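You operate a simulated robot arm through the tools that you are given. There is no shell and no other tool. Be economical: measure what you need, move in short steps, check, and stop when the job is done.

The job below is to be done with a simulated robot arm. You get a single attempt, and the scene is never put back.

JOB
Blow the dust off the disc on the long grey mat with the air wand.
Fine: turn on the green knob by the holder for it; leave that knob off and the wand in its holder.

It is judged by the outcome, as a careful person would: the job done as asked, and still so three seconds after it is handed in. It fails if anything else is knocked over, pushed out of place, dropped, spilled or broken.

ROBOT AND FRAMES
A 7-joint arm with a two-finger parallel gripper, fixed in place. Base frame: the origin is at the foot of the arm, x ahead of it, y to its left, z up. Lengths are in m, angles in degrees, forces in N, time in s.
With the tool pointing down near the work surface it reaches from about 0.24 to 0.68 m from the base axis. Its first joint turns from -66.0 to 66.0 degrees. Payload 2.4 kg.
The tool frame sits at the grasp point between the pads (the TCP): z along the fingers, y along the line on which they close. The tips reach 0.03 m beyond it. The gripper opens to 0.094 m. The fingers are 0.028 m wide and 0.01 m thick; the gripper's body (0.05 by 0.096 m) begins 0.055 m behind the TCP.
Orientation is that of the tool frame in the base frame, as a unit quaternion [w, x, y, z]. With the fingers straight down and closing along the base's y, the tool's x points along the base's -x, its y along +y and its z along -z.

CONTROLS
- The arm moves only by the tool servo_tool. Its argument "targets" is a list of rows, each a list of 7 numbers: the shift along the tool's x, y, z in m, then the turn, a rotation vector about the tool's x, y, z in degrees, then the opening in per cent of the stroke, from 0 (shut) to 100 (fully open). In form: [[tx, ty, tz, rx, ry, rz, jaw], ...]. A call has 1 to 8 rows; each row shifts and turns the commanded pose from where the row before left it, along the tool's axes as they then stand. Rows are played at 5 a second. More than 0.05 m and 8.6 degrees between two rows, or a gripper value outside its range, and nothing of the call is played. A pose out of reach is approached as far as the arm can. The call stops where the force on the tool passes 40 N (or 10 N more than at its start, if that is more) or the arm is blocked; 0.2 s more then pass. Each finger travels about 0.153 m/s and halts on what it meets, pressing with about 40 N; the grip force reading is that of the motor and also rises with nothing between the fingers. The clock runs only during rows and for 0.2 s after the last one: add rows that do not move to give the fingers time. It gives the time, the measured TCP pose, the force on the tool (base axes), the opening and the grip force at its end, in the units of the frame above (readings bear some noise).
- Cameras (640 x 400 px; columns grow to the right, rows downward): "scene" is fixed at [0.0533, 0.5074, 1.4272]; the picture's right is [-0.40, -0.92, 0.00], its down [-0.66, 0.29, -0.70] and it looks along [0.64, -0.28, -0.72] (base axes); focal length 214 px, centre (320, 200). "wrist" rides on the gripper at [0.076, 0.014, -0.102] in the tool frame; the picture's right is [-0.18, 0.98, 0.00], its down [-0.75, -0.14, -0.64] and it looks along [-0.63, -0.12, 0.77] (tool axes); focal length 243 px, centre (320, 200). There is no depth. A picture from a camera that has moved, and an enlarged one, comes with that camera's place and axes in the base frame and with its lens.
- snapshot(camera): a new picture of that camera. It takes no simulated time.
- close_up(camera, box): a new picture of the part [left, top, right, bottom] of that camera's present view, enlarged. It takes no simulated time.
- sign_off(): hands the job in; it is judged then, once.

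Work in short steps. Places have to be worked out from the pictures, the camera data and where the tool is seen: move nearer, look again, correct. Check each grasp and each placing, and mend what went wrong. You have 120 turns and 76 pictures in all, those below and enlarged ones among them. Open the gripper and draw the arm clear of the work before you hand the job in, unless the task says otherwise; then end with one line.

The tools are called after "Request:" as name(argument=value, ...) on one line, values as JSON. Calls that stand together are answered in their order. servo_tool: Moves the arm, as the interface text tells. Its arguments: {"type":"object","properties":{"targets":{"type":"array","items":{"type":"array","items":{"type":"number"}}}},"required":["targets"]} The other tools are called the same way: snapshot (camera) takes a picture; close_up (camera, box) takes an enlarged picture of a part of a camera's view; sign_off () hands the job in.

At the start:

```text
time_s: 0.0
ee_pos: [0.363, 0.1948, 1.3076]
tool_rot: [0.0, 0.001, 1.0, 0.0]
ft_force: [0.3, -0.6, -0.5]
gripper_width: 0.094
grasp_force: 0.0
```

scene: 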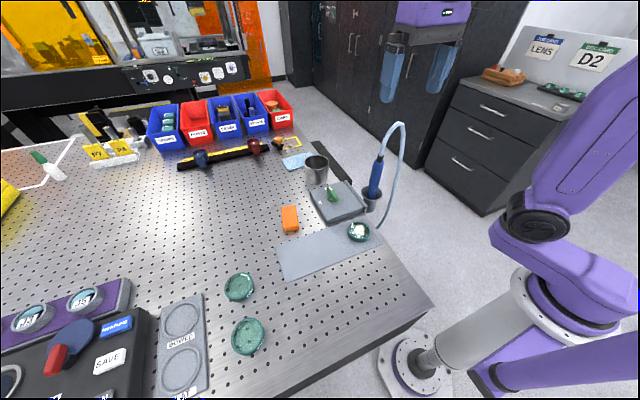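
wrist: 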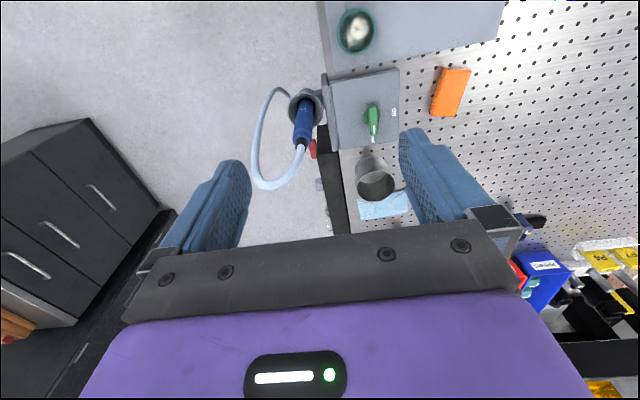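

The wand stands in a holder at the table edge with the green knob on the grey box next to it, and the disc lies on the mat. I'll look closer before moving.

Request:
close_up(camera="scene", box=[270, 110, 430, 280])

Request:
close_up(camera="wrist", box=[240, 0, 480, 220])

```text
2.35 times, centred on (350, 195) of scene
camera zoom: at [0.0533, 0.5074, 1.4272], right [-0.4, -0.92, 0.0], down [-0.66, 0.29, -0.7], along [0.64, -0.28, -0.72], focal length 505 px, centre (249, 212)
```

zoom: 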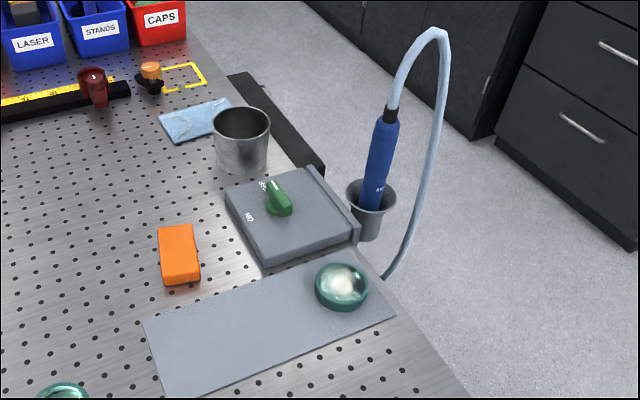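

```text
1.82 times, centred on (360, 110) of wrist
camera zoom: at [0.2874, 0.2097, 1.4094], right [0.18, 0.98, 0.0], down [0.75, -0.14, 0.64], along [0.63, -0.12, -0.77], focal length 441 px, centre (247, 364)
```

zoom: 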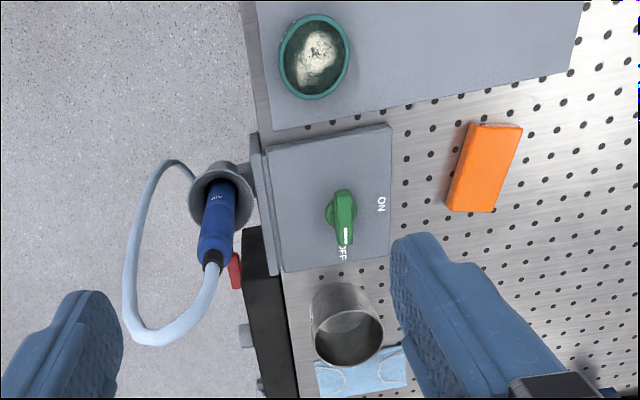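

Rough triangulation puts the knob around (0.49, 0.27, 0.92–0.95), with a few cm of uncertainty. I'll descend partway above it and look again.

Request:
servo_tool(targets=[[-0.018, 0.012, 0.028, 0, 0, 0, 100], [-0.018, 0.012, 0.028, 0, 0, 0, 100], [-0.018, 0.012, 0.028, 0, 0, 0, 80], [-0.018, 0.012, 0.028, 0, 0, 0, 60], [-0.018, 0.012, 0.028, 0, 0, 0, 60], [-0.018, 0.012, 0.028, 0, 0, 0, 60], [0, 0, 0, 0, 0, 0, 60]])

Request:
snapshot(camera="wrist")

Request:
snapshot(camera="scene")

```text
time_s: 1.6
ee_pos: [0.4719, 0.2655, 1.1376]
tool_rot: [0.0, 0.0, 1.0, 0.001]
ft_force: [-0.2, -0.6, 0.0]
gripper_width: 0.0564
grasp_force: 0.0
```

```text
71 pictures are left
camera wrist: at [0.3964, 0.2815, 1.2409], right [0.18, 0.98, 0.0], down [0.75, -0.14, 0.64], along [0.63, -0.12, -0.77], focal length 243 px, centre (320, 200)
```

wrist: 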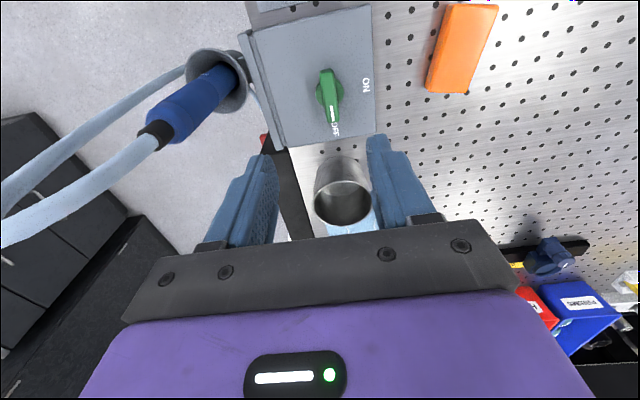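

```text
70 pictures are left
```

scene: 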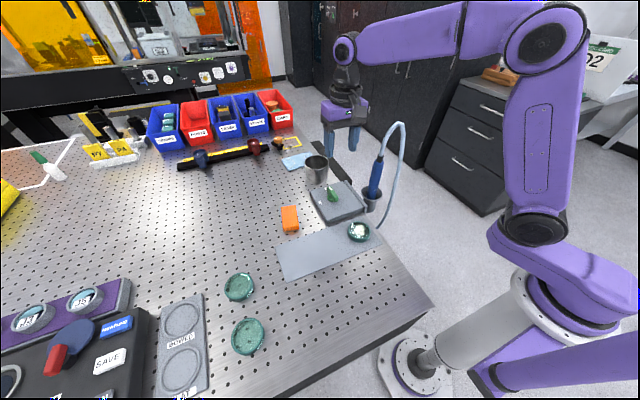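

The scene view confirms the tool pose projects properly. The knob comes out at about (0.491, 0.272, 0.94). I'll lower to about z = 1.0 and recheck.

Request:
servo_tool(targets=[[-0.006, 0.002, 0.04, 0, 0, 0, 60], [-0.006, 0.002, 0.04, 0, 0, 0, 60], [-0.006, 0.002, 0.045, 0, 0, 0, 60], [0, 0, 0, 0, 0, 0, 60]])

Request:
snapshot(camera="wrist")

Request:
close_up(camera="scene", box=[270, 110, 430, 280])

```text
time_s: 2.6
ee_pos: [0.4867, 0.2719, 1.0128]
tool_rot: [0.0, 0.0, 1.0, 0.001]
ft_force: [-0.3, 0.2, -0.2]
gripper_width: 0.0564
grasp_force: 0.1
```

```text
69 pictures are left
camera wrist: at [0.4107, 0.2871, 1.116], right [0.18, 0.98, 0.0], down [0.75, -0.14, 0.64], along [0.63, -0.12, -0.77], focal length 243 px, centre (320, 200)
```

wrist: 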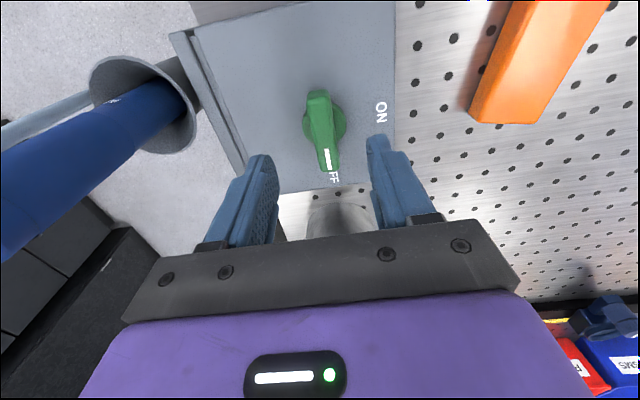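

```text
2.35 times, centred on (350, 195) of scene
camera zoom: at [0.0533, 0.5074, 1.4272], right [-0.4, -0.92, 0.0], down [-0.66, 0.29, -0.7], along [0.64, -0.28, -0.72], focal length 505 px, centre (249, 212)
```

zoom: 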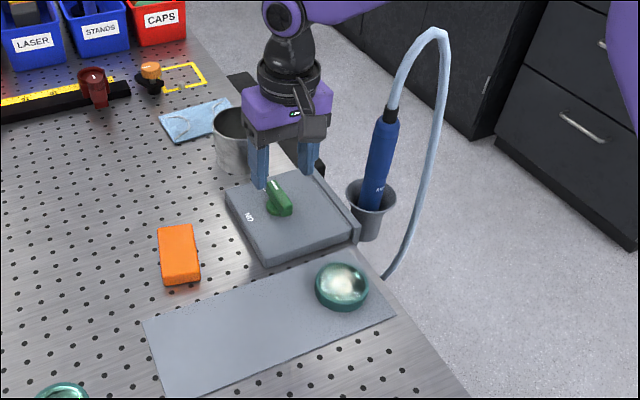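

The knob is centred between the fingers in y and slightly ahead in x (~0.494). I'll go down 25 mm and look.

Request:
servo_tool(targets=[[-0.004, 0.0, 0.012, 0, 0, 0, 60], [-0.004, 0.001, 0.013, 0, 0, 0, 60], [0, 0, 0, 0, 0, 0, 60]])

Request:
snapshot(camera="wrist")

Request:
close_up(camera="scene", box=[300, 150, 380, 230])

```text
time_s: 3.4
ee_pos: [0.4943, 0.2734, 0.9883]
tool_rot: [0.0, 0.0, 1.0, 0.0]
ft_force: [0.3, -1.2, -0.6]
gripper_width: 0.0564
grasp_force: 0.0
```

```text
67 pictures are left
camera wrist: at [0.419, 0.2886, 1.0912], right [0.18, 0.98, 0.0], down [0.75, -0.14, 0.64], along [0.63, -0.12, -0.77], focal length 243 px, centre (320, 200)
```

wrist: 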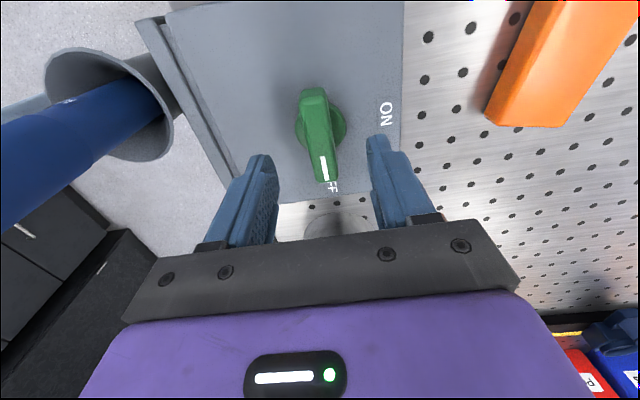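

```text
5.00 times, centred on (340, 190) of scene
camera zoom: at [0.0533, 0.5074, 1.4272], right [-0.4, -0.92, 0.0], down [-0.66, 0.29, -0.7], along [0.64, -0.28, -0.72], focal length 1072 px, centre (220, 250)
```

zoom: 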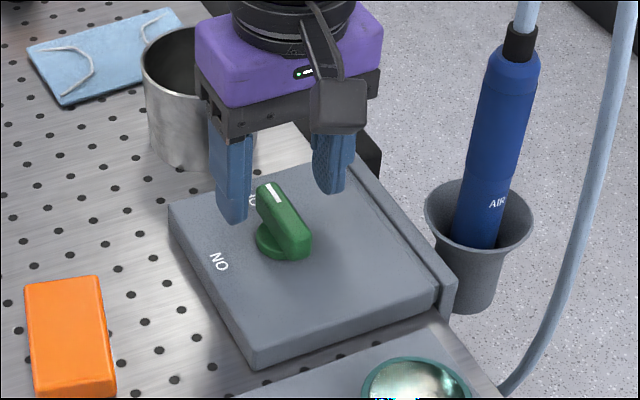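

Reconciling both views, the knob ridge is at about (0.483, 0.275, 0.953). I'll shift back 10 mm and descend so the tips reach about z = 0.937, watching the force.

Request:
servo_tool(targets=[[0.01, 0.001, 0.0, 0, 0, 0, 60], [0, 0, 0.01, 0, 0, 0, 60], [0, 0, 0.01, 0, 0, 0, 60], [0, 0, 0, 0, 0, 0, 60]])

Request:
snapshot(camera="wrist")

Request:
close_up(camera="scene", box=[300, 150, 380, 230])

```text
time_s: 4.4
ee_pos: [0.4868, 0.276, 0.9686]
tool_rot: [-0.001, 0.0, 1.0, 0.001]
ft_force: [-0.2, 0.1, -0.2]
gripper_width: 0.0565
grasp_force: 0.1
```

```text
65 pictures are left
camera wrist: at [0.4104, 0.2903, 1.0716], right [0.18, 0.98, 0.0], down [0.75, -0.14, 0.64], along [0.63, -0.12, -0.77], focal length 243 px, centre (320, 200)
```

wrist: 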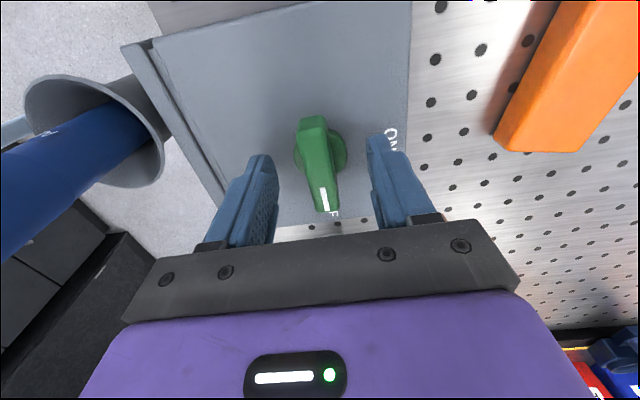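

```text
5.00 times, centred on (340, 190) of scene
camera zoom: at [0.0533, 0.5074, 1.4272], right [-0.4, -0.92, 0.0], down [-0.66, 0.29, -0.7], along [0.64, -0.28, -0.72], focal length 1072 px, centre (220, 250)
```

zoom: 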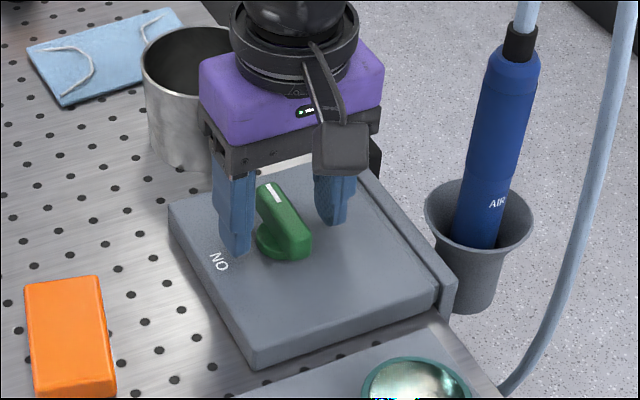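

The knob is centred between the pads. I'll go 5 mm lower and close on it.

Request:
servo_tool(targets=[[0.001, 0.0, 0.005, 0, 0, 0, 60], [0, 0, 0, 0, 0, 0, 30], [0, 0, 0, 0, 0, 0, 10], [0, 0, 0, 0, 0, 0, 10], [0, 0, 0, 0, 0, 0, 10]])

Request:
snapshot(camera="wrist")

```text
time_s: 5.6
ee_pos: [0.4858, 0.2744, 0.9635]
tool_rot: [0.0, 0.0, 1.0, 0.0]
ft_force: [0.5, 0.2, 1.3]
gripper_width: 0.0335
grasp_force: 45.0
```

```text
63 pictures are left
camera wrist: at [0.4095, 0.2907, 1.0664], right [0.18, 0.98, 0.0], down [0.75, -0.14, 0.64], along [0.63, -0.12, -0.77], focal length 243 px, centre (320, 200)
```

wrist: 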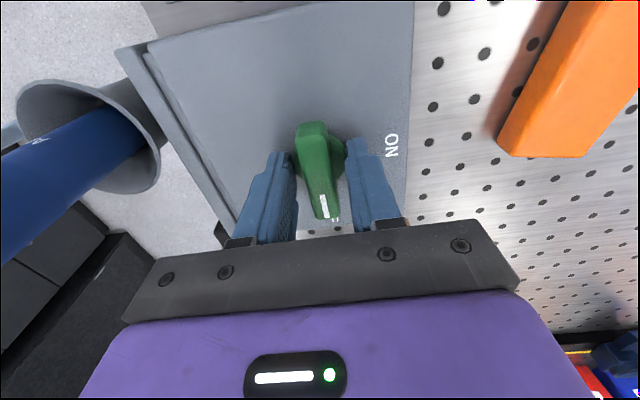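

The pads met the 33 mm round base rather than the handle. I'll open, rise 10 mm, and close again on the lever.

Request:
servo_tool(targets=[[0, 0, 0, 0, 0, 0, 50], [0, 0, -0.005, 0, 0, 0, 50], [0.001, 0, -0.005, 0, 0, 0, 50], [0, 0, 0, 0, 0, 0, 25], [0, 0, 0, 0, 0, 0, 8], [0, 0, 0, 0, 0, 0, 8], [0, 0, 0, 0, 0, 0, 8]])

Request:
snapshot(camera="wrist")

```text
time_s: 7.2
ee_pos: [0.4842, 0.2745, 0.9736]
tool_rot: [0.0, 0.0, 1.0, 0.0]
ft_force: [1.6, 5.7, -3.0]
gripper_width: 0.016
grasp_force: 44.9
```

```text
62 pictures are left
camera wrist: at [0.409, 0.2905, 1.0768], right [0.18, 0.98, 0.0], down [0.75, -0.14, 0.64], along [0.63, -0.12, -0.77], focal length 243 px, centre (320, 200)
```

wrist: 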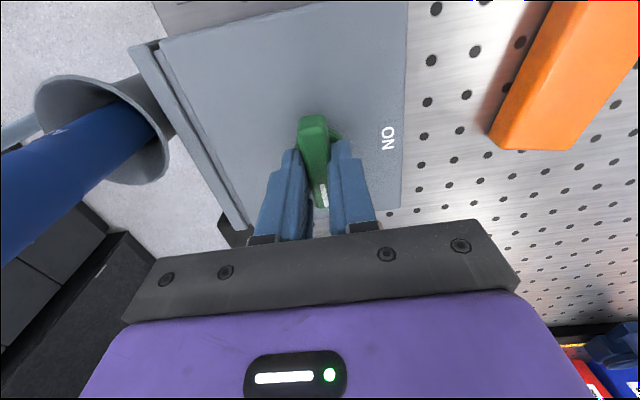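

The lever is held (16 mm). I'll turn it counter-clockwise from above (pointer from OFF at +x toward ON at +y), starting with 24°.

Request:
servo_tool(targets=[[0, 0, 0, 0, 0, -8, 8], [0, 0, 0, 0, 0, -8, 8], [0, 0, 0, 0, 0, -8, 8]])

Request:
snapshot(camera="wrist")

```text
time_s: 8.0
ee_pos: [0.4859, 0.2753, 0.9743]
tool_rot: [0.0, -0.21, 0.978, -0.001]
ft_force: [-6.3, 6.7, 5.9]
gripper_width: 0.0162
grasp_force: 45.1
```

```text
61 pictures are left
camera wrist: at [0.41, 0.258, 1.0768], right [-0.24, 0.97, 0.0], down [0.75, 0.18, 0.64], along [0.62, 0.15, -0.77], focal length 243 px, centre (320, 200)
```

wrist: 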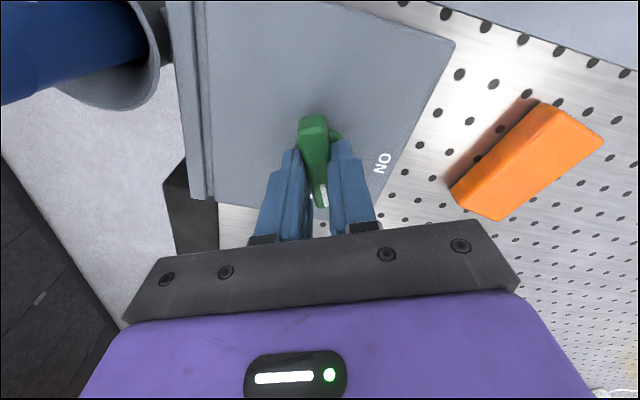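

The knob follows the gripper. I'll turn on to 64°, then check that the wrist camera housing clears the wand.

Request:
servo_tool(targets=[[0, 0, 0, 0, 0, -8, 8], [0, 0, 0, 0, 0, -8, 8], [0, 0, 0, 0, 0, -8, 8], [0, 0, 0, 0, 0, -8, 8], [0, 0, 0, 0, 0, -8, 8]])

Request:
snapshot(camera="wrist")

Request:
close_up(camera="scene", box=[300, 110, 420, 230])

```text
time_s: 9.2
ee_pos: [0.4849, 0.2736, 0.9741]
tool_rot: [0.002, -0.531, 0.847, 0.0]
ft_force: [-4.4, 9.5, 17.5]
gripper_width: 0.0158
grasp_force: 45.3
```

```text
60 pictures are left
camera wrist: at [0.4391, 0.2137, 1.0767], right [-0.8, 0.59, 0.0], down [0.45, 0.62, 0.64], along [0.38, 0.52, -0.77], focal length 243 px, centre (320, 200)
```

wrist: 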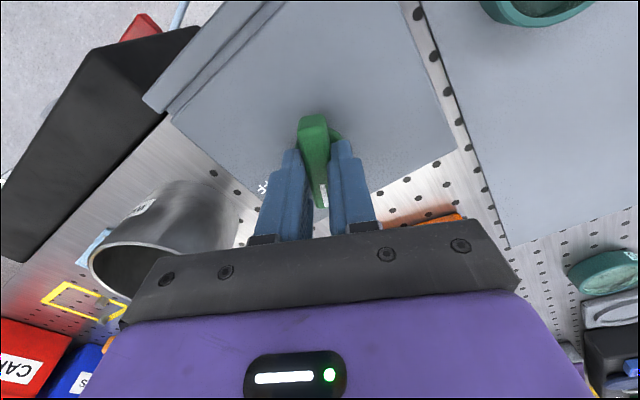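

```text
3.33 times, centred on (360, 170) of scene
camera zoom: at [0.053, 0.5075, 1.4272], right [-0.4, -0.92, 0.0], down [-0.66, 0.29, -0.7], along [0.64, -0.28, -0.72], focal length 715 px, centre (187, 300)
```

zoom: 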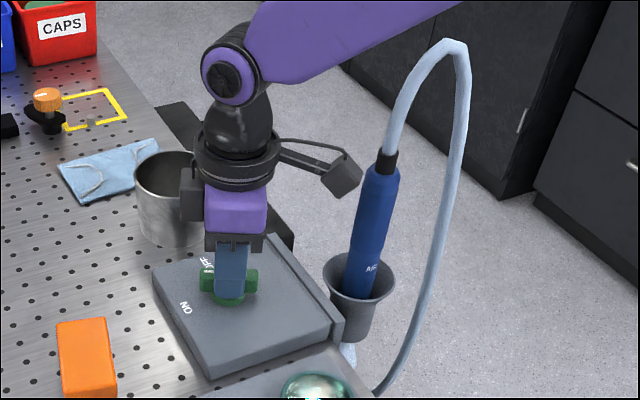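

The jet plume is already visible below the holder, so air has started. The camera housing still has about 2 cm of clearance to the wand; I'll turn two more steps toward ON and check.

Request:
servo_tool(targets=[[0, 0, 0, 0, 0, -8, 8], [0, 0, 0, 0, 0, -8, 8], [0, 0, 0, 0, 0, 0, 8]])

Request:
close_up(camera="scene", box=[300, 110, 420, 230])

```text
time_s: 10.0
ee_pos: [0.4843, 0.2747, 0.9727]
tool_rot: [0.0, -0.643, 0.766, 0.001]
ft_force: [-8.6, 7.5, 14.2]
gripper_width: 0.0159
grasp_force: 44.9
```

```text
3.33 times, centred on (360, 170) of scene
camera zoom: at [0.0529, 0.5074, 1.4272], right [-0.4, -0.92, 0.0], down [-0.66, 0.29, -0.7], along [0.64, -0.28, -0.72], focal length 715 px, centre (187, 300)
```

zoom: 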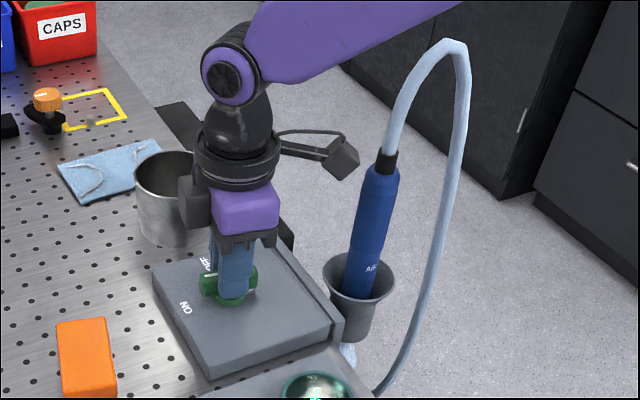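

Clear of both cup and wand. One last 9° to put the pointer on ON.

Request:
servo_tool(targets=[[0, 0, 0, 0, 0, -8.5, 8], [0, 0, 0, 0, 0, 0, 8]])

Request:
snapshot(camera="wrist")

```text
time_s: 10.6
ee_pos: [0.4848, 0.2745, 0.974]
tool_rot: [0.001, -0.698, 0.716, 0.0]
ft_force: [-7.7, 10.1, 16.6]
gripper_width: 0.0156
grasp_force: 44.7
```

```text
57 pictures are left
camera wrist: at [0.4692, 0.2002, 1.0767], right [-0.98, 0.21, 0.0], down [0.16, 0.75, 0.64], along [0.13, 0.63, -0.77], focal length 243 px, centre (320, 200)
```

wrist: 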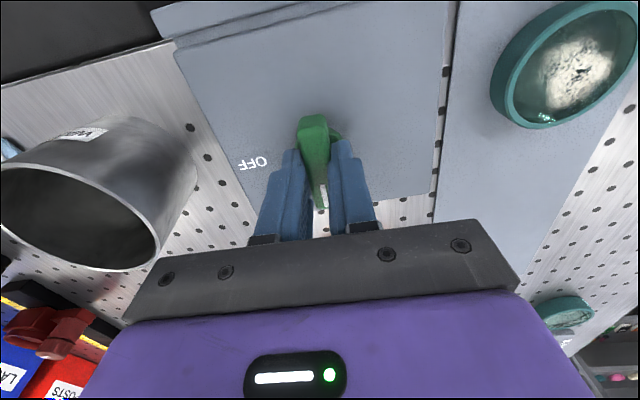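

The pointer is at ON. I'll release, rise straight up, then turn the wrist back while pulling away, to view the wand.

Request:
servo_tool(targets=[[0, 0, 0, 0, 0, 0, 40], [0, 0, 0, 0, 0, 0, 40], [0, 0, -0.03, 0, 0, 0, 40], [0, 0, -0.05, 0, 0, 0, 40], [0, 0, -0.05, 0, 0, 0, 40], [0, 0, -0.05, 0, 0, 0, 40], [0, 0, -0.03, 0, 0, 0, 40]])

Request:
close_up(camera="scene", box=[300, 110, 420, 230])

```text
time_s: 12.2
ee_pos: [0.4856, 0.2737, 1.1841]
tool_rot: [0.0, -0.698, 0.716, 0.001]
ft_force: [-1.2, 0.0, 0.0]
gripper_width: 0.0373
grasp_force: 0.0
```

```text
3.33 times, centred on (360, 170) of scene
camera zoom: at [0.0533, 0.5074, 1.4272], right [-0.4, -0.92, 0.0], down [-0.66, 0.29, -0.7], along [0.64, -0.28, -0.72], focal length 715 px, centre (187, 300)
```

zoom: 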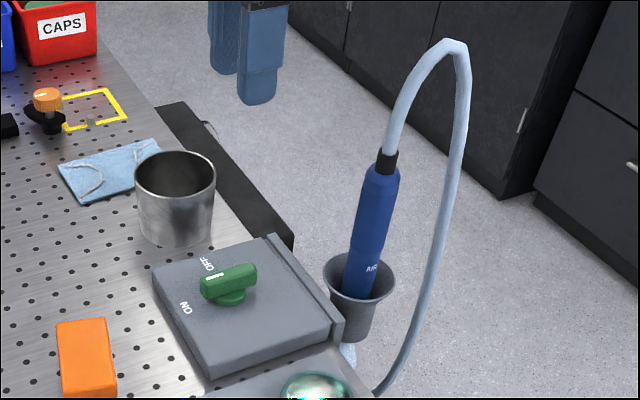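

The knob stays ON and the plume shows. I'll rotate the wrist back to its neutral heading.

Request:
servo_tool(targets=[[0, 0, 0, 0, 0, 8.5, 50], [0, 0, 0, 0, 0, 8.5, 50], [0, 0, 0, 0, 0, 8.5, 50], [0, 0, 0, 0, 0, 8.5, 50], [0, 0, 0, 0, 0, 8.5, 50], [0, 0, 0, 0, 0, 8.5, 50], [0, 0, 0, 0, 0, 8.5, 50], [0, 0, 0, 0, 0, 8.5, 60]])

```text
time_s: 14.0
ee_pos: [0.4849, 0.274, 1.1833]
tool_rot: [0.0, -0.177, 0.984, 0.0]
ft_force: [-0.1, 0.5, 0.1]
gripper_width: 0.0563
grasp_force: 0.1
```

Request:
servo_tool(targets=[[0.03, 0, 0, 0, 0, 8, 60], [0.03, -0.01, 0, 0, 0, 8, 60], [0.03, -0.02, 0, 0, 0, 4.3, 60], [0.04, -0.03, 0, 0, 0, 0, 60], [0.03, -0.03, 0, 0, -8, 0, 60], [0, 0, 0, 0, -8, 0, 60], [0, 0, 0, 0, -8, 0, 60], [0, 0, 0, 0, 0, 0, 60]])

Request:
snapshot(camera="wrist")

Request:
snapshot(camera="scene")

```text
time_s: 15.8
ee_pos: [0.3315, 0.1636, 1.1834]
tool_rot: [0.209, -0.002, 0.978, 0.001]
ft_force: [-0.5, -0.3, 0.6]
gripper_width: 0.0565
grasp_force: 0.1
```

```text
55 pictures are left
camera wrist: at [0.2206, 0.1802, 1.2466], right [0.16, 0.98, 0.07], down [0.43, -0.14, 0.89], along [0.89, -0.12, -0.44], focal length 243 px, centre (320, 200)
```

wrist: 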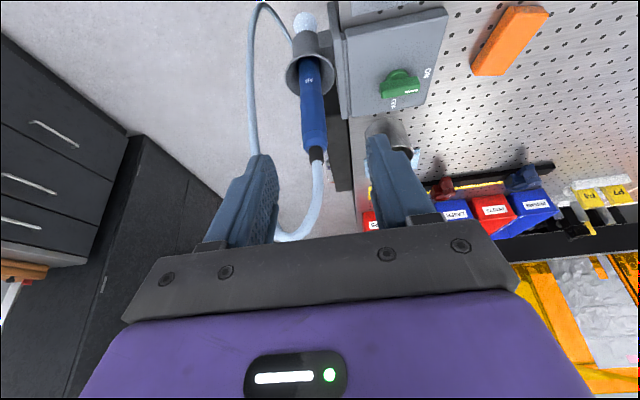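

```text
54 pictures are left
```

scene: 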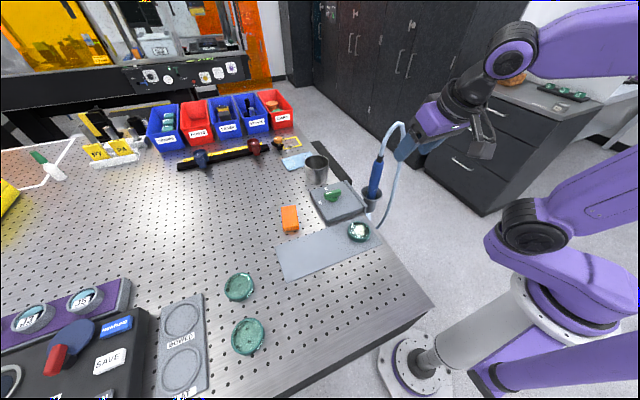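

Both views agree: the wand stands vertical, funnel at (0.445, 0.148, 0.94), cap at (0.449, 0.151, 1.077), with the hose looping to −y. I'll tilt to 48° and move to a pre-grasp 9 cm back from (0.449, 0.150, 1.03).

Request:
servo_tool(targets=[[0, 0, 0, 0, -8, 0, 60], [0, 0, 0, 0, -8, 0, 60], [0, 0, 0, 0, -8, 0, 60], [0.018, -0.007, 0.03, 0, 0, 0, 60], [0.018, -0.007, 0.035, 0, 0, 0, 60], [0, 0, 0.035, 0, 0, 0, 60], [0, 0, 0, 0, 0, 0, 60]])

Request:
snapshot(camera="wrist")

Request:
close_up(camera="scene", box=[300, 80, 460, 240])

```text
time_s: 17.4
ee_pos: [0.3853, 0.1552, 1.1046]
tool_rot: [0.406, -0.001, 0.914, 0.0]
ft_force: [-0.9, -0.7, -0.8]
gripper_width: 0.0565
grasp_force: 0.1
out of reach, approached as far as the arm can: row 5
```

```text
53 pictures are left
camera wrist: at [0.2596, 0.1711, 1.1175], right [0.12, 0.98, 0.14], down [0.03, -0.14, 0.99], along [0.99, -0.11, -0.05], focal length 243 px, centre (320, 200)
```

wrist: 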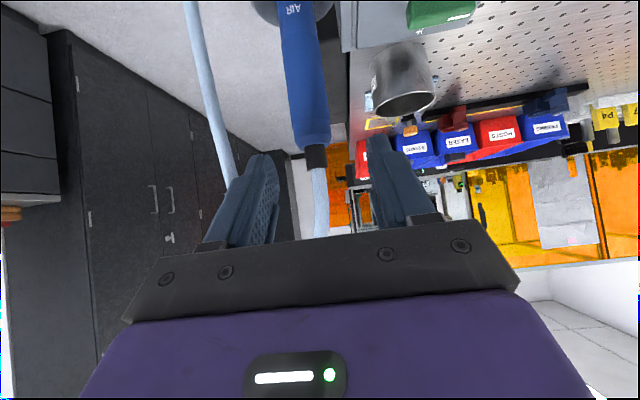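

```text
2.50 times, centred on (380, 160) of scene
camera zoom: at [0.0534, 0.5074, 1.4272], right [-0.4, -0.92, 0.0], down [-0.66, 0.29, -0.7], along [0.64, -0.28, -0.72], focal length 536 px, centre (170, 300)
```

zoom: 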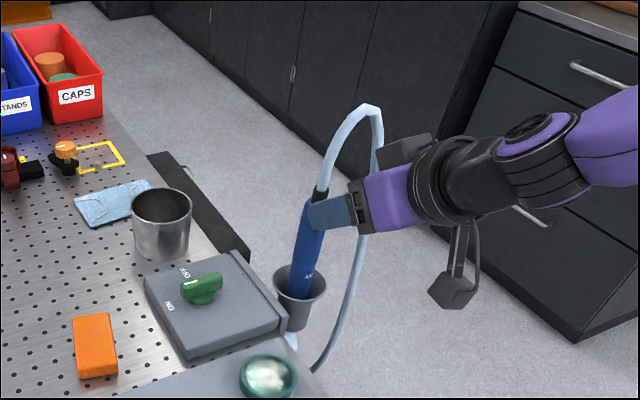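

The wand is at y≈0.150 and between the fingers; the reading is 5 mm too far +y. I'll advance most of the way in steps.

Request:
servo_tool(targets=[[0.004, -0.005, 0.02, 0, 0, 0, 60], [0.004, 0, 0.02, 0, 0, 0, 60], [0.004, 0, 0.02, 0, 0, 0, 60], [0, 0, 0, 0, 0, 0, 60]])

Request:
snapshot(camera="wrist")

Request:
close_up(camera="scene", box=[300, 80, 460, 240])

```text
time_s: 18.4
ee_pos: [0.4249, 0.1522, 1.0587]
tool_rot: [0.406, -0.001, 0.914, 0.0]
ft_force: [0.1, -0.5, 0.5]
gripper_width: 0.0563
grasp_force: 0.0
```

```text
51 pictures are left
camera wrist: at [0.2972, 0.1669, 1.0702], right [0.12, 0.98, 0.14], down [0.03, -0.14, 0.99], along [0.99, -0.12, -0.04], focal length 243 px, centre (320, 200)
```

wrist: 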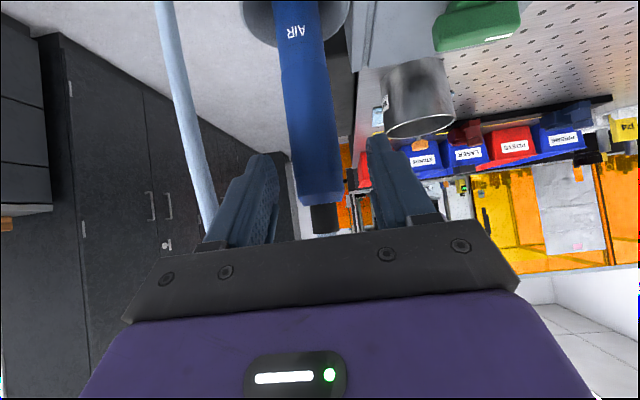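

```text
2.50 times, centred on (380, 160) of scene
camera zoom: at [0.0534, 0.5074, 1.4272], right [-0.4, -0.92, 0.0], down [-0.66, 0.29, -0.7], along [0.64, -0.28, -0.72], focal length 536 px, centre (170, 300)
```

zoom: 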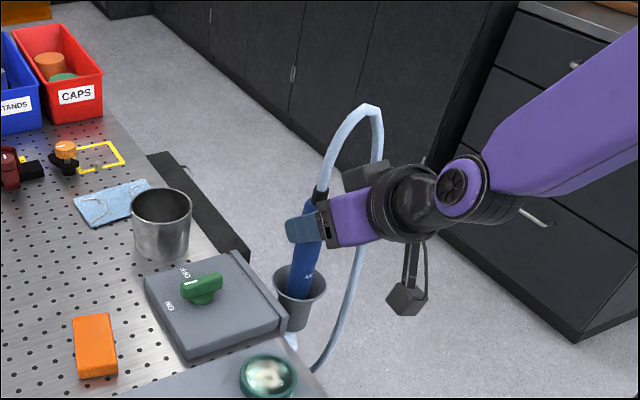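

The wand is between the pads. I'll advance the last 33 mm and close gently.

Request:
servo_tool(targets=[[0.003, -0.001, 0.017, 0, 0, 0, 60], [0.003, 0, 0.016, 0, 0, 0, 60], [0, 0, 0, 0, 0, 0, 60], [0, 0, 0, 0, 0, 0, 40], [0, 0, 0, 0, 0, 0, 20], [0, 0, 0, 0, 0, 0, 12], [0, 0, 0, 0, 0, 0, 12]])

Request:
snapshot(camera="wrist")

Request:
close_up(camera="scene", box=[300, 80, 460, 240])

```text
time_s: 20.0
ee_pos: [0.4448, 0.1493, 1.0314]
tool_rot: [0.406, -0.002, 0.914, 0.001]
ft_force: [0.5, 0.0, 0.6]
gripper_width: 0.0331
grasp_force: 39.7
```

```text
49 pictures are left
camera wrist: at [0.3171, 0.165, 1.0447], right [0.12, 0.98, 0.14], down [0.03, -0.14, 0.99], along [0.99, -0.11, -0.04], focal length 243 px, centre (320, 200)
```

wrist: 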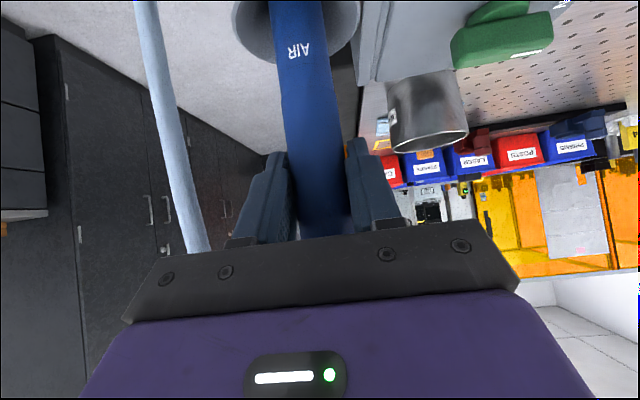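

```text
2.50 times, centred on (380, 160) of scene
camera zoom: at [0.0534, 0.5074, 1.4272], right [-0.4, -0.92, 0.0], down [-0.66, 0.29, -0.7], along [0.64, -0.28, -0.72], focal length 536 px, centre (170, 300)
```

zoom: 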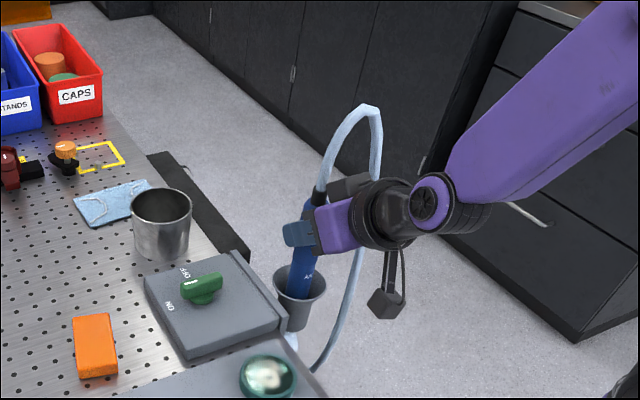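

Firm grip at 33 mm on the handle. I'll lift straight up 6 cm and check the force and picture.

Request:
servo_tool(targets=[[-0.0074, 0, -0.0067, 0, 0, 0, 10], [-0.0148, 0, -0.0134, 0, 0, 0, 10], [-0.0223, 0, -0.0201, 0, 0, 0, 10], [0, 0, 0, 0, 0, 0, 10]])

Request:
close_up(camera="scene", box=[300, 80, 460, 240])

```text
time_s: 21.0
ee_pos: [0.4435, 0.1475, 1.0905]
tool_rot: [0.407, -0.002, 0.913, 0.002]
ft_force: [-0.4, 0.1, -1.9]
gripper_width: 0.0333
grasp_force: 40.0
```

```text
2.50 times, centred on (380, 160) of scene
camera zoom: at [0.0534, 0.5074, 1.4272], right [-0.4, -0.92, 0.0], down [-0.66, 0.29, -0.7], along [0.64, -0.28, -0.72], focal length 536 px, centre (170, 300)
```

zoom: 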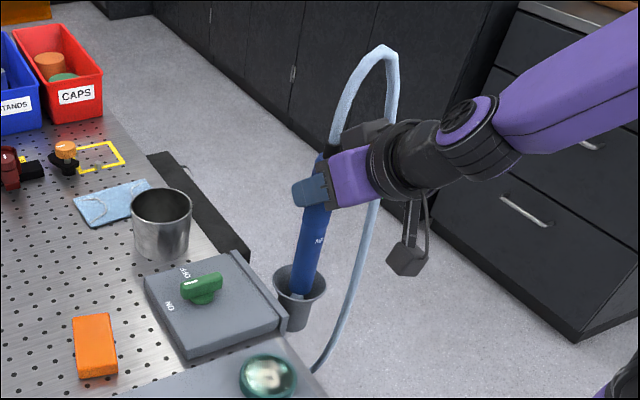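

Lifting freely. I'll raise another 8 cm.

Request:
servo_tool(targets=[[-0.0148, 0, -0.0134, 0, 0, 0, 10], [-0.0223, 0, -0.0201, 0, 0, 0, 10], [-0.0223, 0, -0.0201, 0, 0, 0, 10], [0, 0, 0, 0, 0, 0, 10]])

Request:
close_up(camera="scene", box=[300, 80, 460, 240])

Request:
snapshot(camera="wrist")

```text
time_s: 22.0
ee_pos: [0.4451, 0.147, 1.1719]
tool_rot: [0.407, -0.002, 0.913, 0.001]
ft_force: [0.2, 0.1, -1.3]
gripper_width: 0.0333
grasp_force: 40.3
```

```text
2.50 times, centred on (380, 160) of scene
camera zoom: at [0.0534, 0.5074, 1.4272], right [-0.4, -0.92, 0.0], down [-0.66, 0.29, -0.7], along [0.64, -0.28, -0.72], focal length 536 px, centre (170, 300)
```

zoom: 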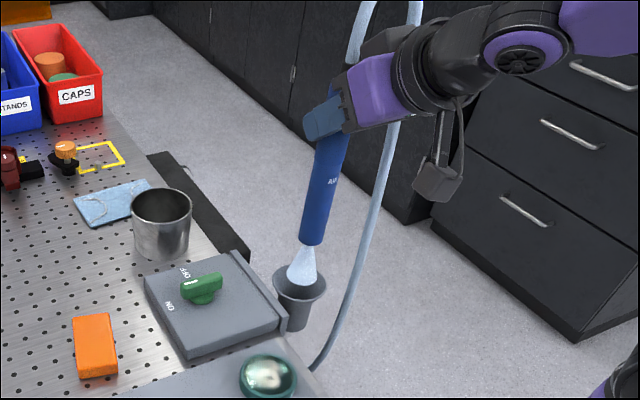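

```text
45 pictures are left
camera wrist: at [0.3183, 0.1636, 1.1841], right [0.12, 0.98, 0.14], down [0.03, -0.14, 0.99], along [0.99, -0.12, -0.04], focal length 243 px, centre (320, 200)
```

wrist: 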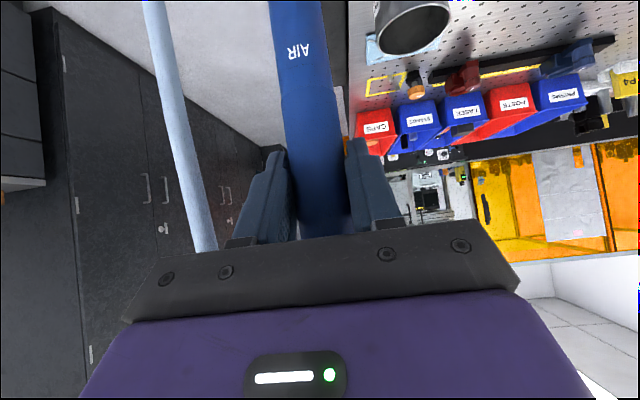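

The nozzle is 16.4 cm below the TCP and clears the funnel; the jet is visible. I'll move sideways at this height toward the disc at about (0.339, 0.260).

Request:
servo_tool(targets=[[0.0133, 0.021, -0.0148, 0, 0, 0, 10], [0.0133, 0.021, -0.0148, 0, 0, 0, 10], [0.0133, 0.021, -0.0148, 0, 0, 0, 10], [0.0133, 0.021, -0.0148, 0, 0, 0, 10], [0, 0, 0, 0, 0, 0, 10]])

Request:
snapshot(camera="scene")

Request:
close_up(camera="scene", box=[300, 130, 420, 250])

```text
time_s: 23.2
ee_pos: [0.3653, 0.2322, 1.1717]
tool_rot: [0.407, -0.002, 0.913, 0.001]
ft_force: [0.0, 0.6, -1.6]
gripper_width: 0.0334
grasp_force: 40.0
```

```text
44 pictures are left
```

scene: 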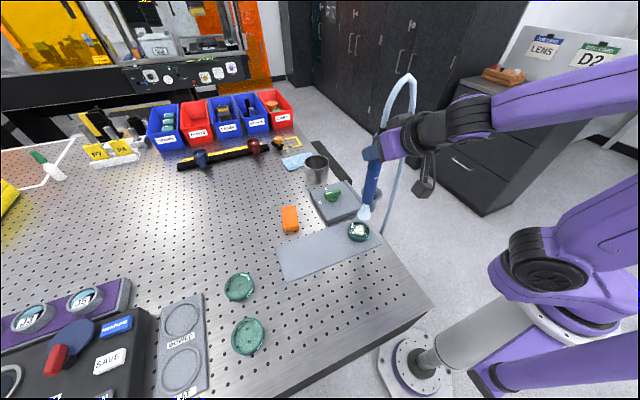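

```text
3.33 times, centred on (360, 190) of scene
camera zoom: at [0.0533, 0.5074, 1.4272], right [-0.4, -0.92, 0.0], down [-0.66, 0.29, -0.7], along [0.64, -0.28, -0.72], focal length 715 px, centre (187, 233)
```

zoom: 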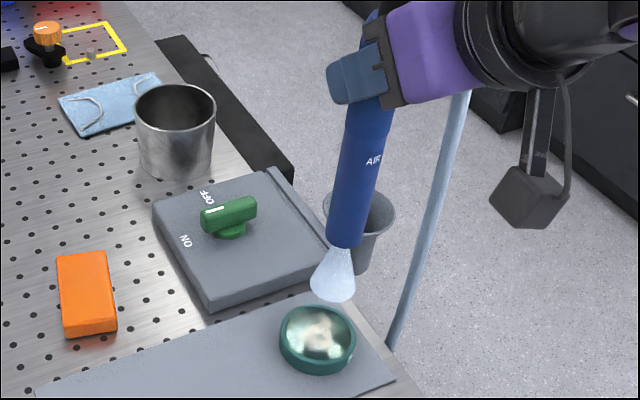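

Assuming a disc height of z≈0.925 (the value where all three views agree), the disc is at about (0.341, 0.259). I'll move the nozzle over it at the same height and compare.

Request:
servo_tool(targets=[[0.008, 0.0135, -0.0089, 0, 0, 0, 10], [0.008, 0.0135, -0.0089, 0, 0, 0, 10], [0, 0, 0, 0, 0, 0, 10]])

Request:
close_up(camera="scene", box=[300, 130, 420, 250])

Request:
snapshot(camera="wrist")

```text
time_s: 24.0
ee_pos: [0.34, 0.2579, 1.1719]
tool_rot: [0.406, -0.002, 0.914, 0.001]
ft_force: [-0.3, 0.3, -1.4]
gripper_width: 0.0331
grasp_force: 39.7
```

```text
3.33 times, centred on (360, 190) of scene
camera zoom: at [0.0533, 0.5074, 1.4272], right [-0.4, -0.92, 0.0], down [-0.66, 0.29, -0.7], along [0.64, -0.28, -0.72], focal length 715 px, centre (187, 233)
```

zoom: 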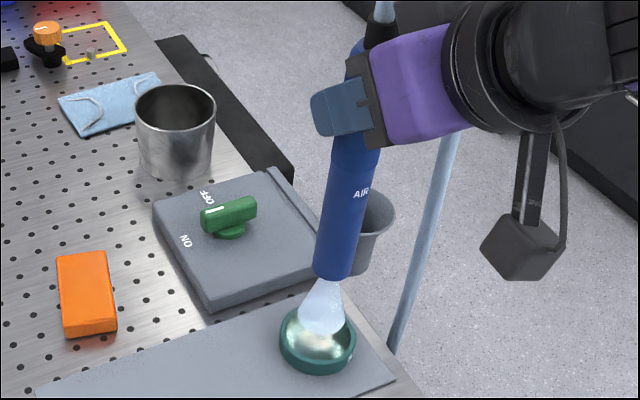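

```text
41 pictures are left
camera wrist: at [0.2127, 0.2736, 1.1838], right [0.12, 0.98, 0.14], down [0.03, -0.14, 0.99], along [0.99, -0.11, -0.04], focal length 243 px, centre (320, 200)
```

wrist: 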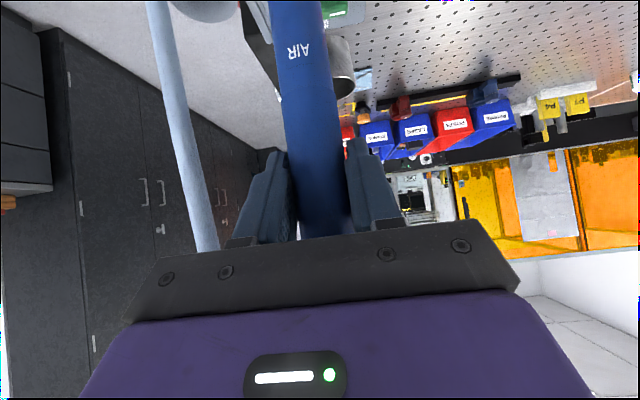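

The nozzle lines up with the disc in the scene view. I'll lower 3 cm, pause there a second, and look.

Request:
servo_tool(targets=[[0.0111, 0.0005, 0.01, 0, 0, 0, 10], [0.0111, 0.0005, 0.01, 0, 0, 0, 10], [0, 0, 0, 0, 0, 0, 10], [0, 0, 0, 0, 0, 0, 10], [0, 0, 0, 0, 0, 0, 10]])

Request:
close_up(camera="scene", box=[320, 180, 400, 260])

```text
time_s: 25.2
ee_pos: [0.3397, 0.2594, 1.1427]
tool_rot: [0.406, -0.002, 0.914, 0.0]
ft_force: [-0.4, -0.3, -1.8]
gripper_width: 0.0328
grasp_force: 40.2
```

```text
5.00 times, centred on (360, 220) of scene
camera zoom: at [0.0534, 0.5074, 1.4272], right [-0.4, -0.92, 0.0], down [-0.66, 0.29, -0.7], along [0.64, -0.28, -0.72], focal length 1072 px, centre (120, 100)
```

zoom: 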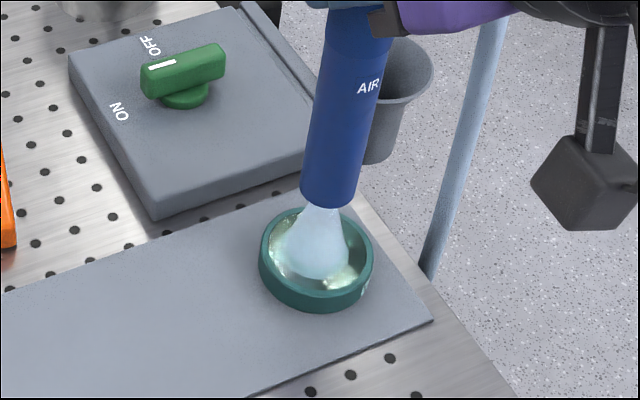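

The jet lands on the disc and dust is partly gone. I'll sweep the wand gently ±15 mm over the disc.

Request:
servo_tool(targets=[[-0.01, 0, 0.0111, 0, 0, 0, 10], [0.0, 0.012, 0, 0, 0, 0, 10], [0.01, 0, -0.0111, 0, 0, 0, 10], [0.01, 0, -0.0111, 0, 0, 0, 10], [0, -0.012, 0, 0, 0, 0, 10], [0, -0.012, 0, 0, 0, 0, 10], [-0.01, 0, 0.0111, 0, 0, 0, 10], [-0.01, 0, 0.0111, 0, 0, 0, 10]])

Request:
close_up(camera="scene", box=[320, 180, 400, 260])

```text
time_s: 27.0
ee_pos: [0.356, 0.2474, 1.1414]
tool_rot: [0.406, -0.002, 0.914, 0.001]
ft_force: [-0.2, -0.5, -1.3]
gripper_width: 0.033
grasp_force: 40.1
```

```text
5.00 times, centred on (360, 220) of scene
camera zoom: at [0.0533, 0.5074, 1.4272], right [-0.4, -0.92, 0.0], down [-0.66, 0.29, -0.7], along [0.64, -0.28, -0.72], focal length 1072 px, centre (120, 100)
```

zoom: 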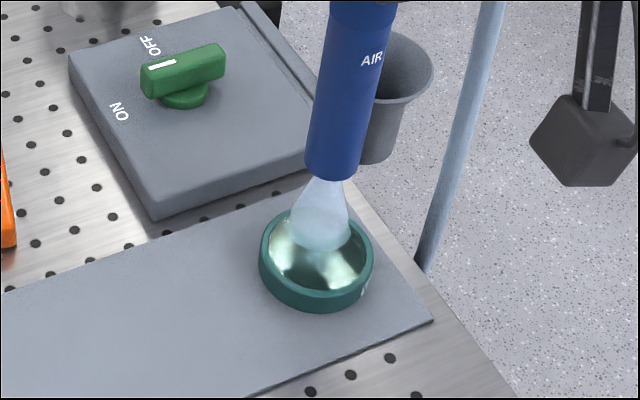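

I'll draw the wand back toward the holder at this height to see the disc unobstructed.

Request:
servo_tool(targets=[[-0.025, -0.01, -0.002, 0, 0, 0, 10], [-0.013, -0.03, 0.015, 0, 0, 0, 10], [-0.013, -0.03, 0.015, 0, 0, 0, 10], [0, 0, 0, 0, 0, 0, 10]])

Request:
close_up(camera="scene", box=[330, 205, 390, 255])

```text
time_s: 28.0
ee_pos: [0.4123, 0.1777, 1.1599]
tool_rot: [0.406, -0.002, 0.914, 0.0]
ft_force: [0.6, 0.4, -0.9]
gripper_width: 0.033
grasp_force: 40.2
```

```text
8.00 times, centred on (360, 230) of scene
camera zoom: at [0.0534, 0.5074, 1.4272], right [-0.4, -0.92, 0.0], down [-0.66, 0.29, -0.7], along [0.64, -0.28, -0.72], focal length 1716 px, centre (0, -40)
```

zoom: 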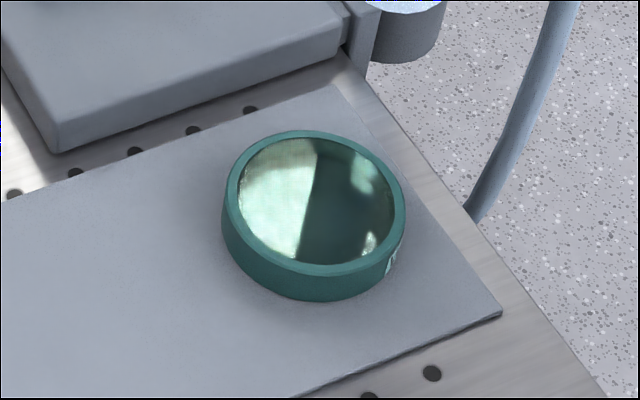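

The surface looks mostly like reflections, but I can't be sure no dust remains. I'll make one more slow pass slightly lower, then compare from this same spot.

Request:
servo_tool(targets=[[0.0226, 0.027, -0.0115, 0, 0, 0, 10], [0.0226, 0.027, -0.0115, 0, 0, 0, 10], [0.0226, 0.027, -0.0115, 0, 0, 0, 10], [0, 0, 0, 0, 0, 0, 10], [0, 0, 0, 0, 0, 0, 10], [0.007, 0.01, -0.0078, 0, 0, 0, 10], [0, 0, 0, 0, 0, 0, 10], [0, -0.02, 0, 0, 0, 0, 10]])

Request:
close_up(camera="scene", box=[320, 180, 400, 260])

```text
time_s: 29.8
ee_pos: [0.3281, 0.2485, 1.1334]
tool_rot: [0.407, -0.001, 0.913, 0.001]
ft_force: [-0.1, -0.3, -1.3]
gripper_width: 0.0331
grasp_force: 40.1
```

```text
5.00 times, centred on (360, 220) of scene
camera zoom: at [0.0533, 0.5074, 1.4272], right [-0.4, -0.92, 0.0], down [-0.66, 0.29, -0.7], along [0.64, -0.28, -0.72], focal length 1072 px, centre (120, 100)
```

zoom: 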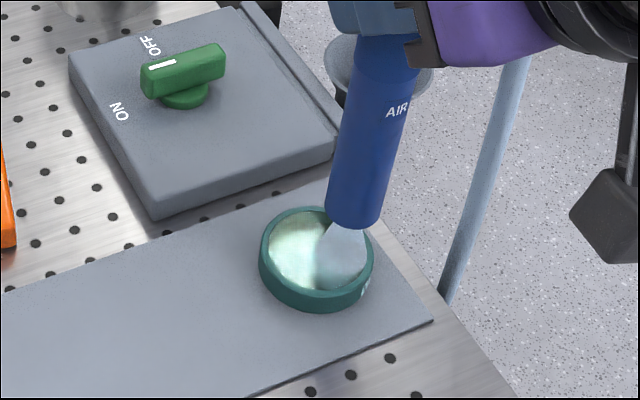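

Good. Finishing this pass over the remaining quadrants, then drawing back to the earlier viewing spot.

Request:
servo_tool(targets=[[-0.007, 0, 0.0078, 0, 0, 0, 10], [0, 0, 0, 0, 0, 0, 10], [-0.01, 0, 0.0111, 0, 0, 0, 10], [0, 0.012, 0, 0, 0, 0, 10], [0, 0.008, 0, 0, 0, 0, 10], [0.007, 0, -0.0078, 0, 0, 0, 10], [0, 0, 0, 0, 0, 0, 10]])

Request:
servo_tool(targets=[[-0.0226, -0.027, 0.0115, 0, 0, 0, 10], [-0.0226, -0.027, 0.0115, 0, 0, 0, 10], [-0.0226, -0.027, 0.0115, 0, 0, 0, 10], [0, 0, 0, 0, 0, 0, 10]])

Request:
close_up(camera="scene", box=[330, 205, 390, 255])

```text
time_s: 31.4
ee_pos: [0.3422, 0.2702, 1.1334]
tool_rot: [0.406, -0.002, 0.914, 0.001]
ft_force: [1.1, -0.1, -1.5]
gripper_width: 0.0333
grasp_force: 40.5
```

```text
time_s: 32.4
ee_pos: [0.4137, 0.1883, 1.1601]
tool_rot: [0.405, -0.002, 0.914, 0.002]
ft_force: [-1.1, -1.2, -2.2]
gripper_width: 0.0329
grasp_force: 40.4
```

```text
8.00 times, centred on (360, 230) of scene
camera zoom: at [0.0534, 0.5073, 1.4272], right [-0.4, -0.92, 0.0], down [-0.66, 0.29, -0.7], along [0.64, -0.28, -0.72], focal length 1716 px, centre (0, -40)
```

zoom: 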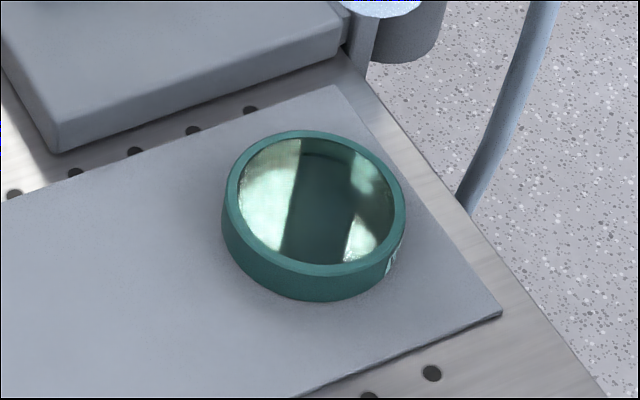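

The dark strip moved with the wand and shows clean glass in both pictures, so those patches are reflections. Now I'll carry the wand back above the holder.

Request:
servo_tool(targets=[[-0.0149, -0.0202, 0.0075, 0, 0, 0, 10], [-0.0149, -0.0202, 0.0075, 0, 0, 0, 10], [0, 0, 0, 0, 0, 0, 10], [0, 0, 0, 0, 0, 0, 10]])

Request:
close_up(camera="scene", box=[300, 80, 460, 240])

```text
time_s: 33.4
ee_pos: [0.4438, 0.1482, 1.1725]
tool_rot: [0.407, -0.002, 0.914, 0.001]
ft_force: [-0.2, 0.0, -1.5]
gripper_width: 0.0334
grasp_force: 39.3
```

```text
2.50 times, centred on (380, 160) of scene
camera zoom: at [0.0534, 0.5074, 1.4272], right [-0.4, -0.92, 0.0], down [-0.66, 0.29, -0.7], along [0.64, -0.28, -0.72], focal length 536 px, centre (170, 300)
```

zoom: 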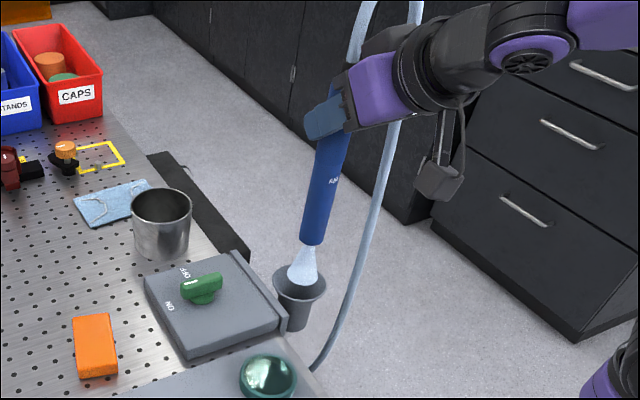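

The view matches the one when it left the holder. I'll lower straight down 8 cm and check the force.

Request:
servo_tool(targets=[[0.0148, 0, 0.0134, 0, 0, 0, 10], [0.0148, 0, 0.0134, 0, 0, 0, 10], [0.0148, 0, 0.0134, 0, 0, 0, 10], [0.0148, 0, 0.0134, 0, 0, 0, 10], [0, 0, 0, 0, 0, 0, 10]])

Request:
close_up(camera="scene", box=[300, 80, 460, 240])

```text
time_s: 34.6
ee_pos: [0.4441, 0.1469, 1.0922]
tool_rot: [0.406, -0.002, 0.914, 0.001]
ft_force: [-0.3, -1.0, -2.6]
gripper_width: 0.0331
grasp_force: 40.0
```

```text
2.50 times, centred on (380, 160) of scene
camera zoom: at [0.0534, 0.5074, 1.4272], right [-0.4, -0.92, 0.0], down [-0.66, 0.29, -0.7], along [0.64, -0.28, -0.72], focal length 536 px, centre (170, 300)
```

zoom: 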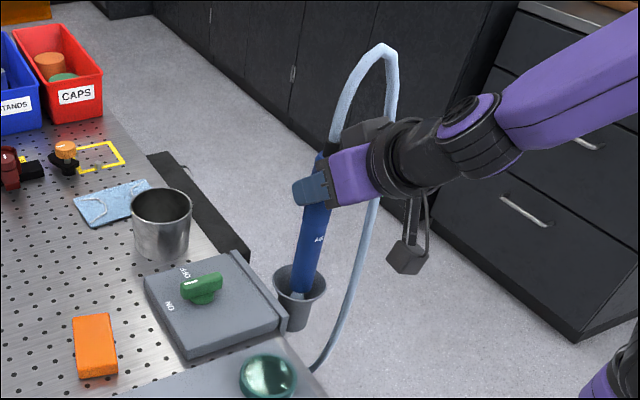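

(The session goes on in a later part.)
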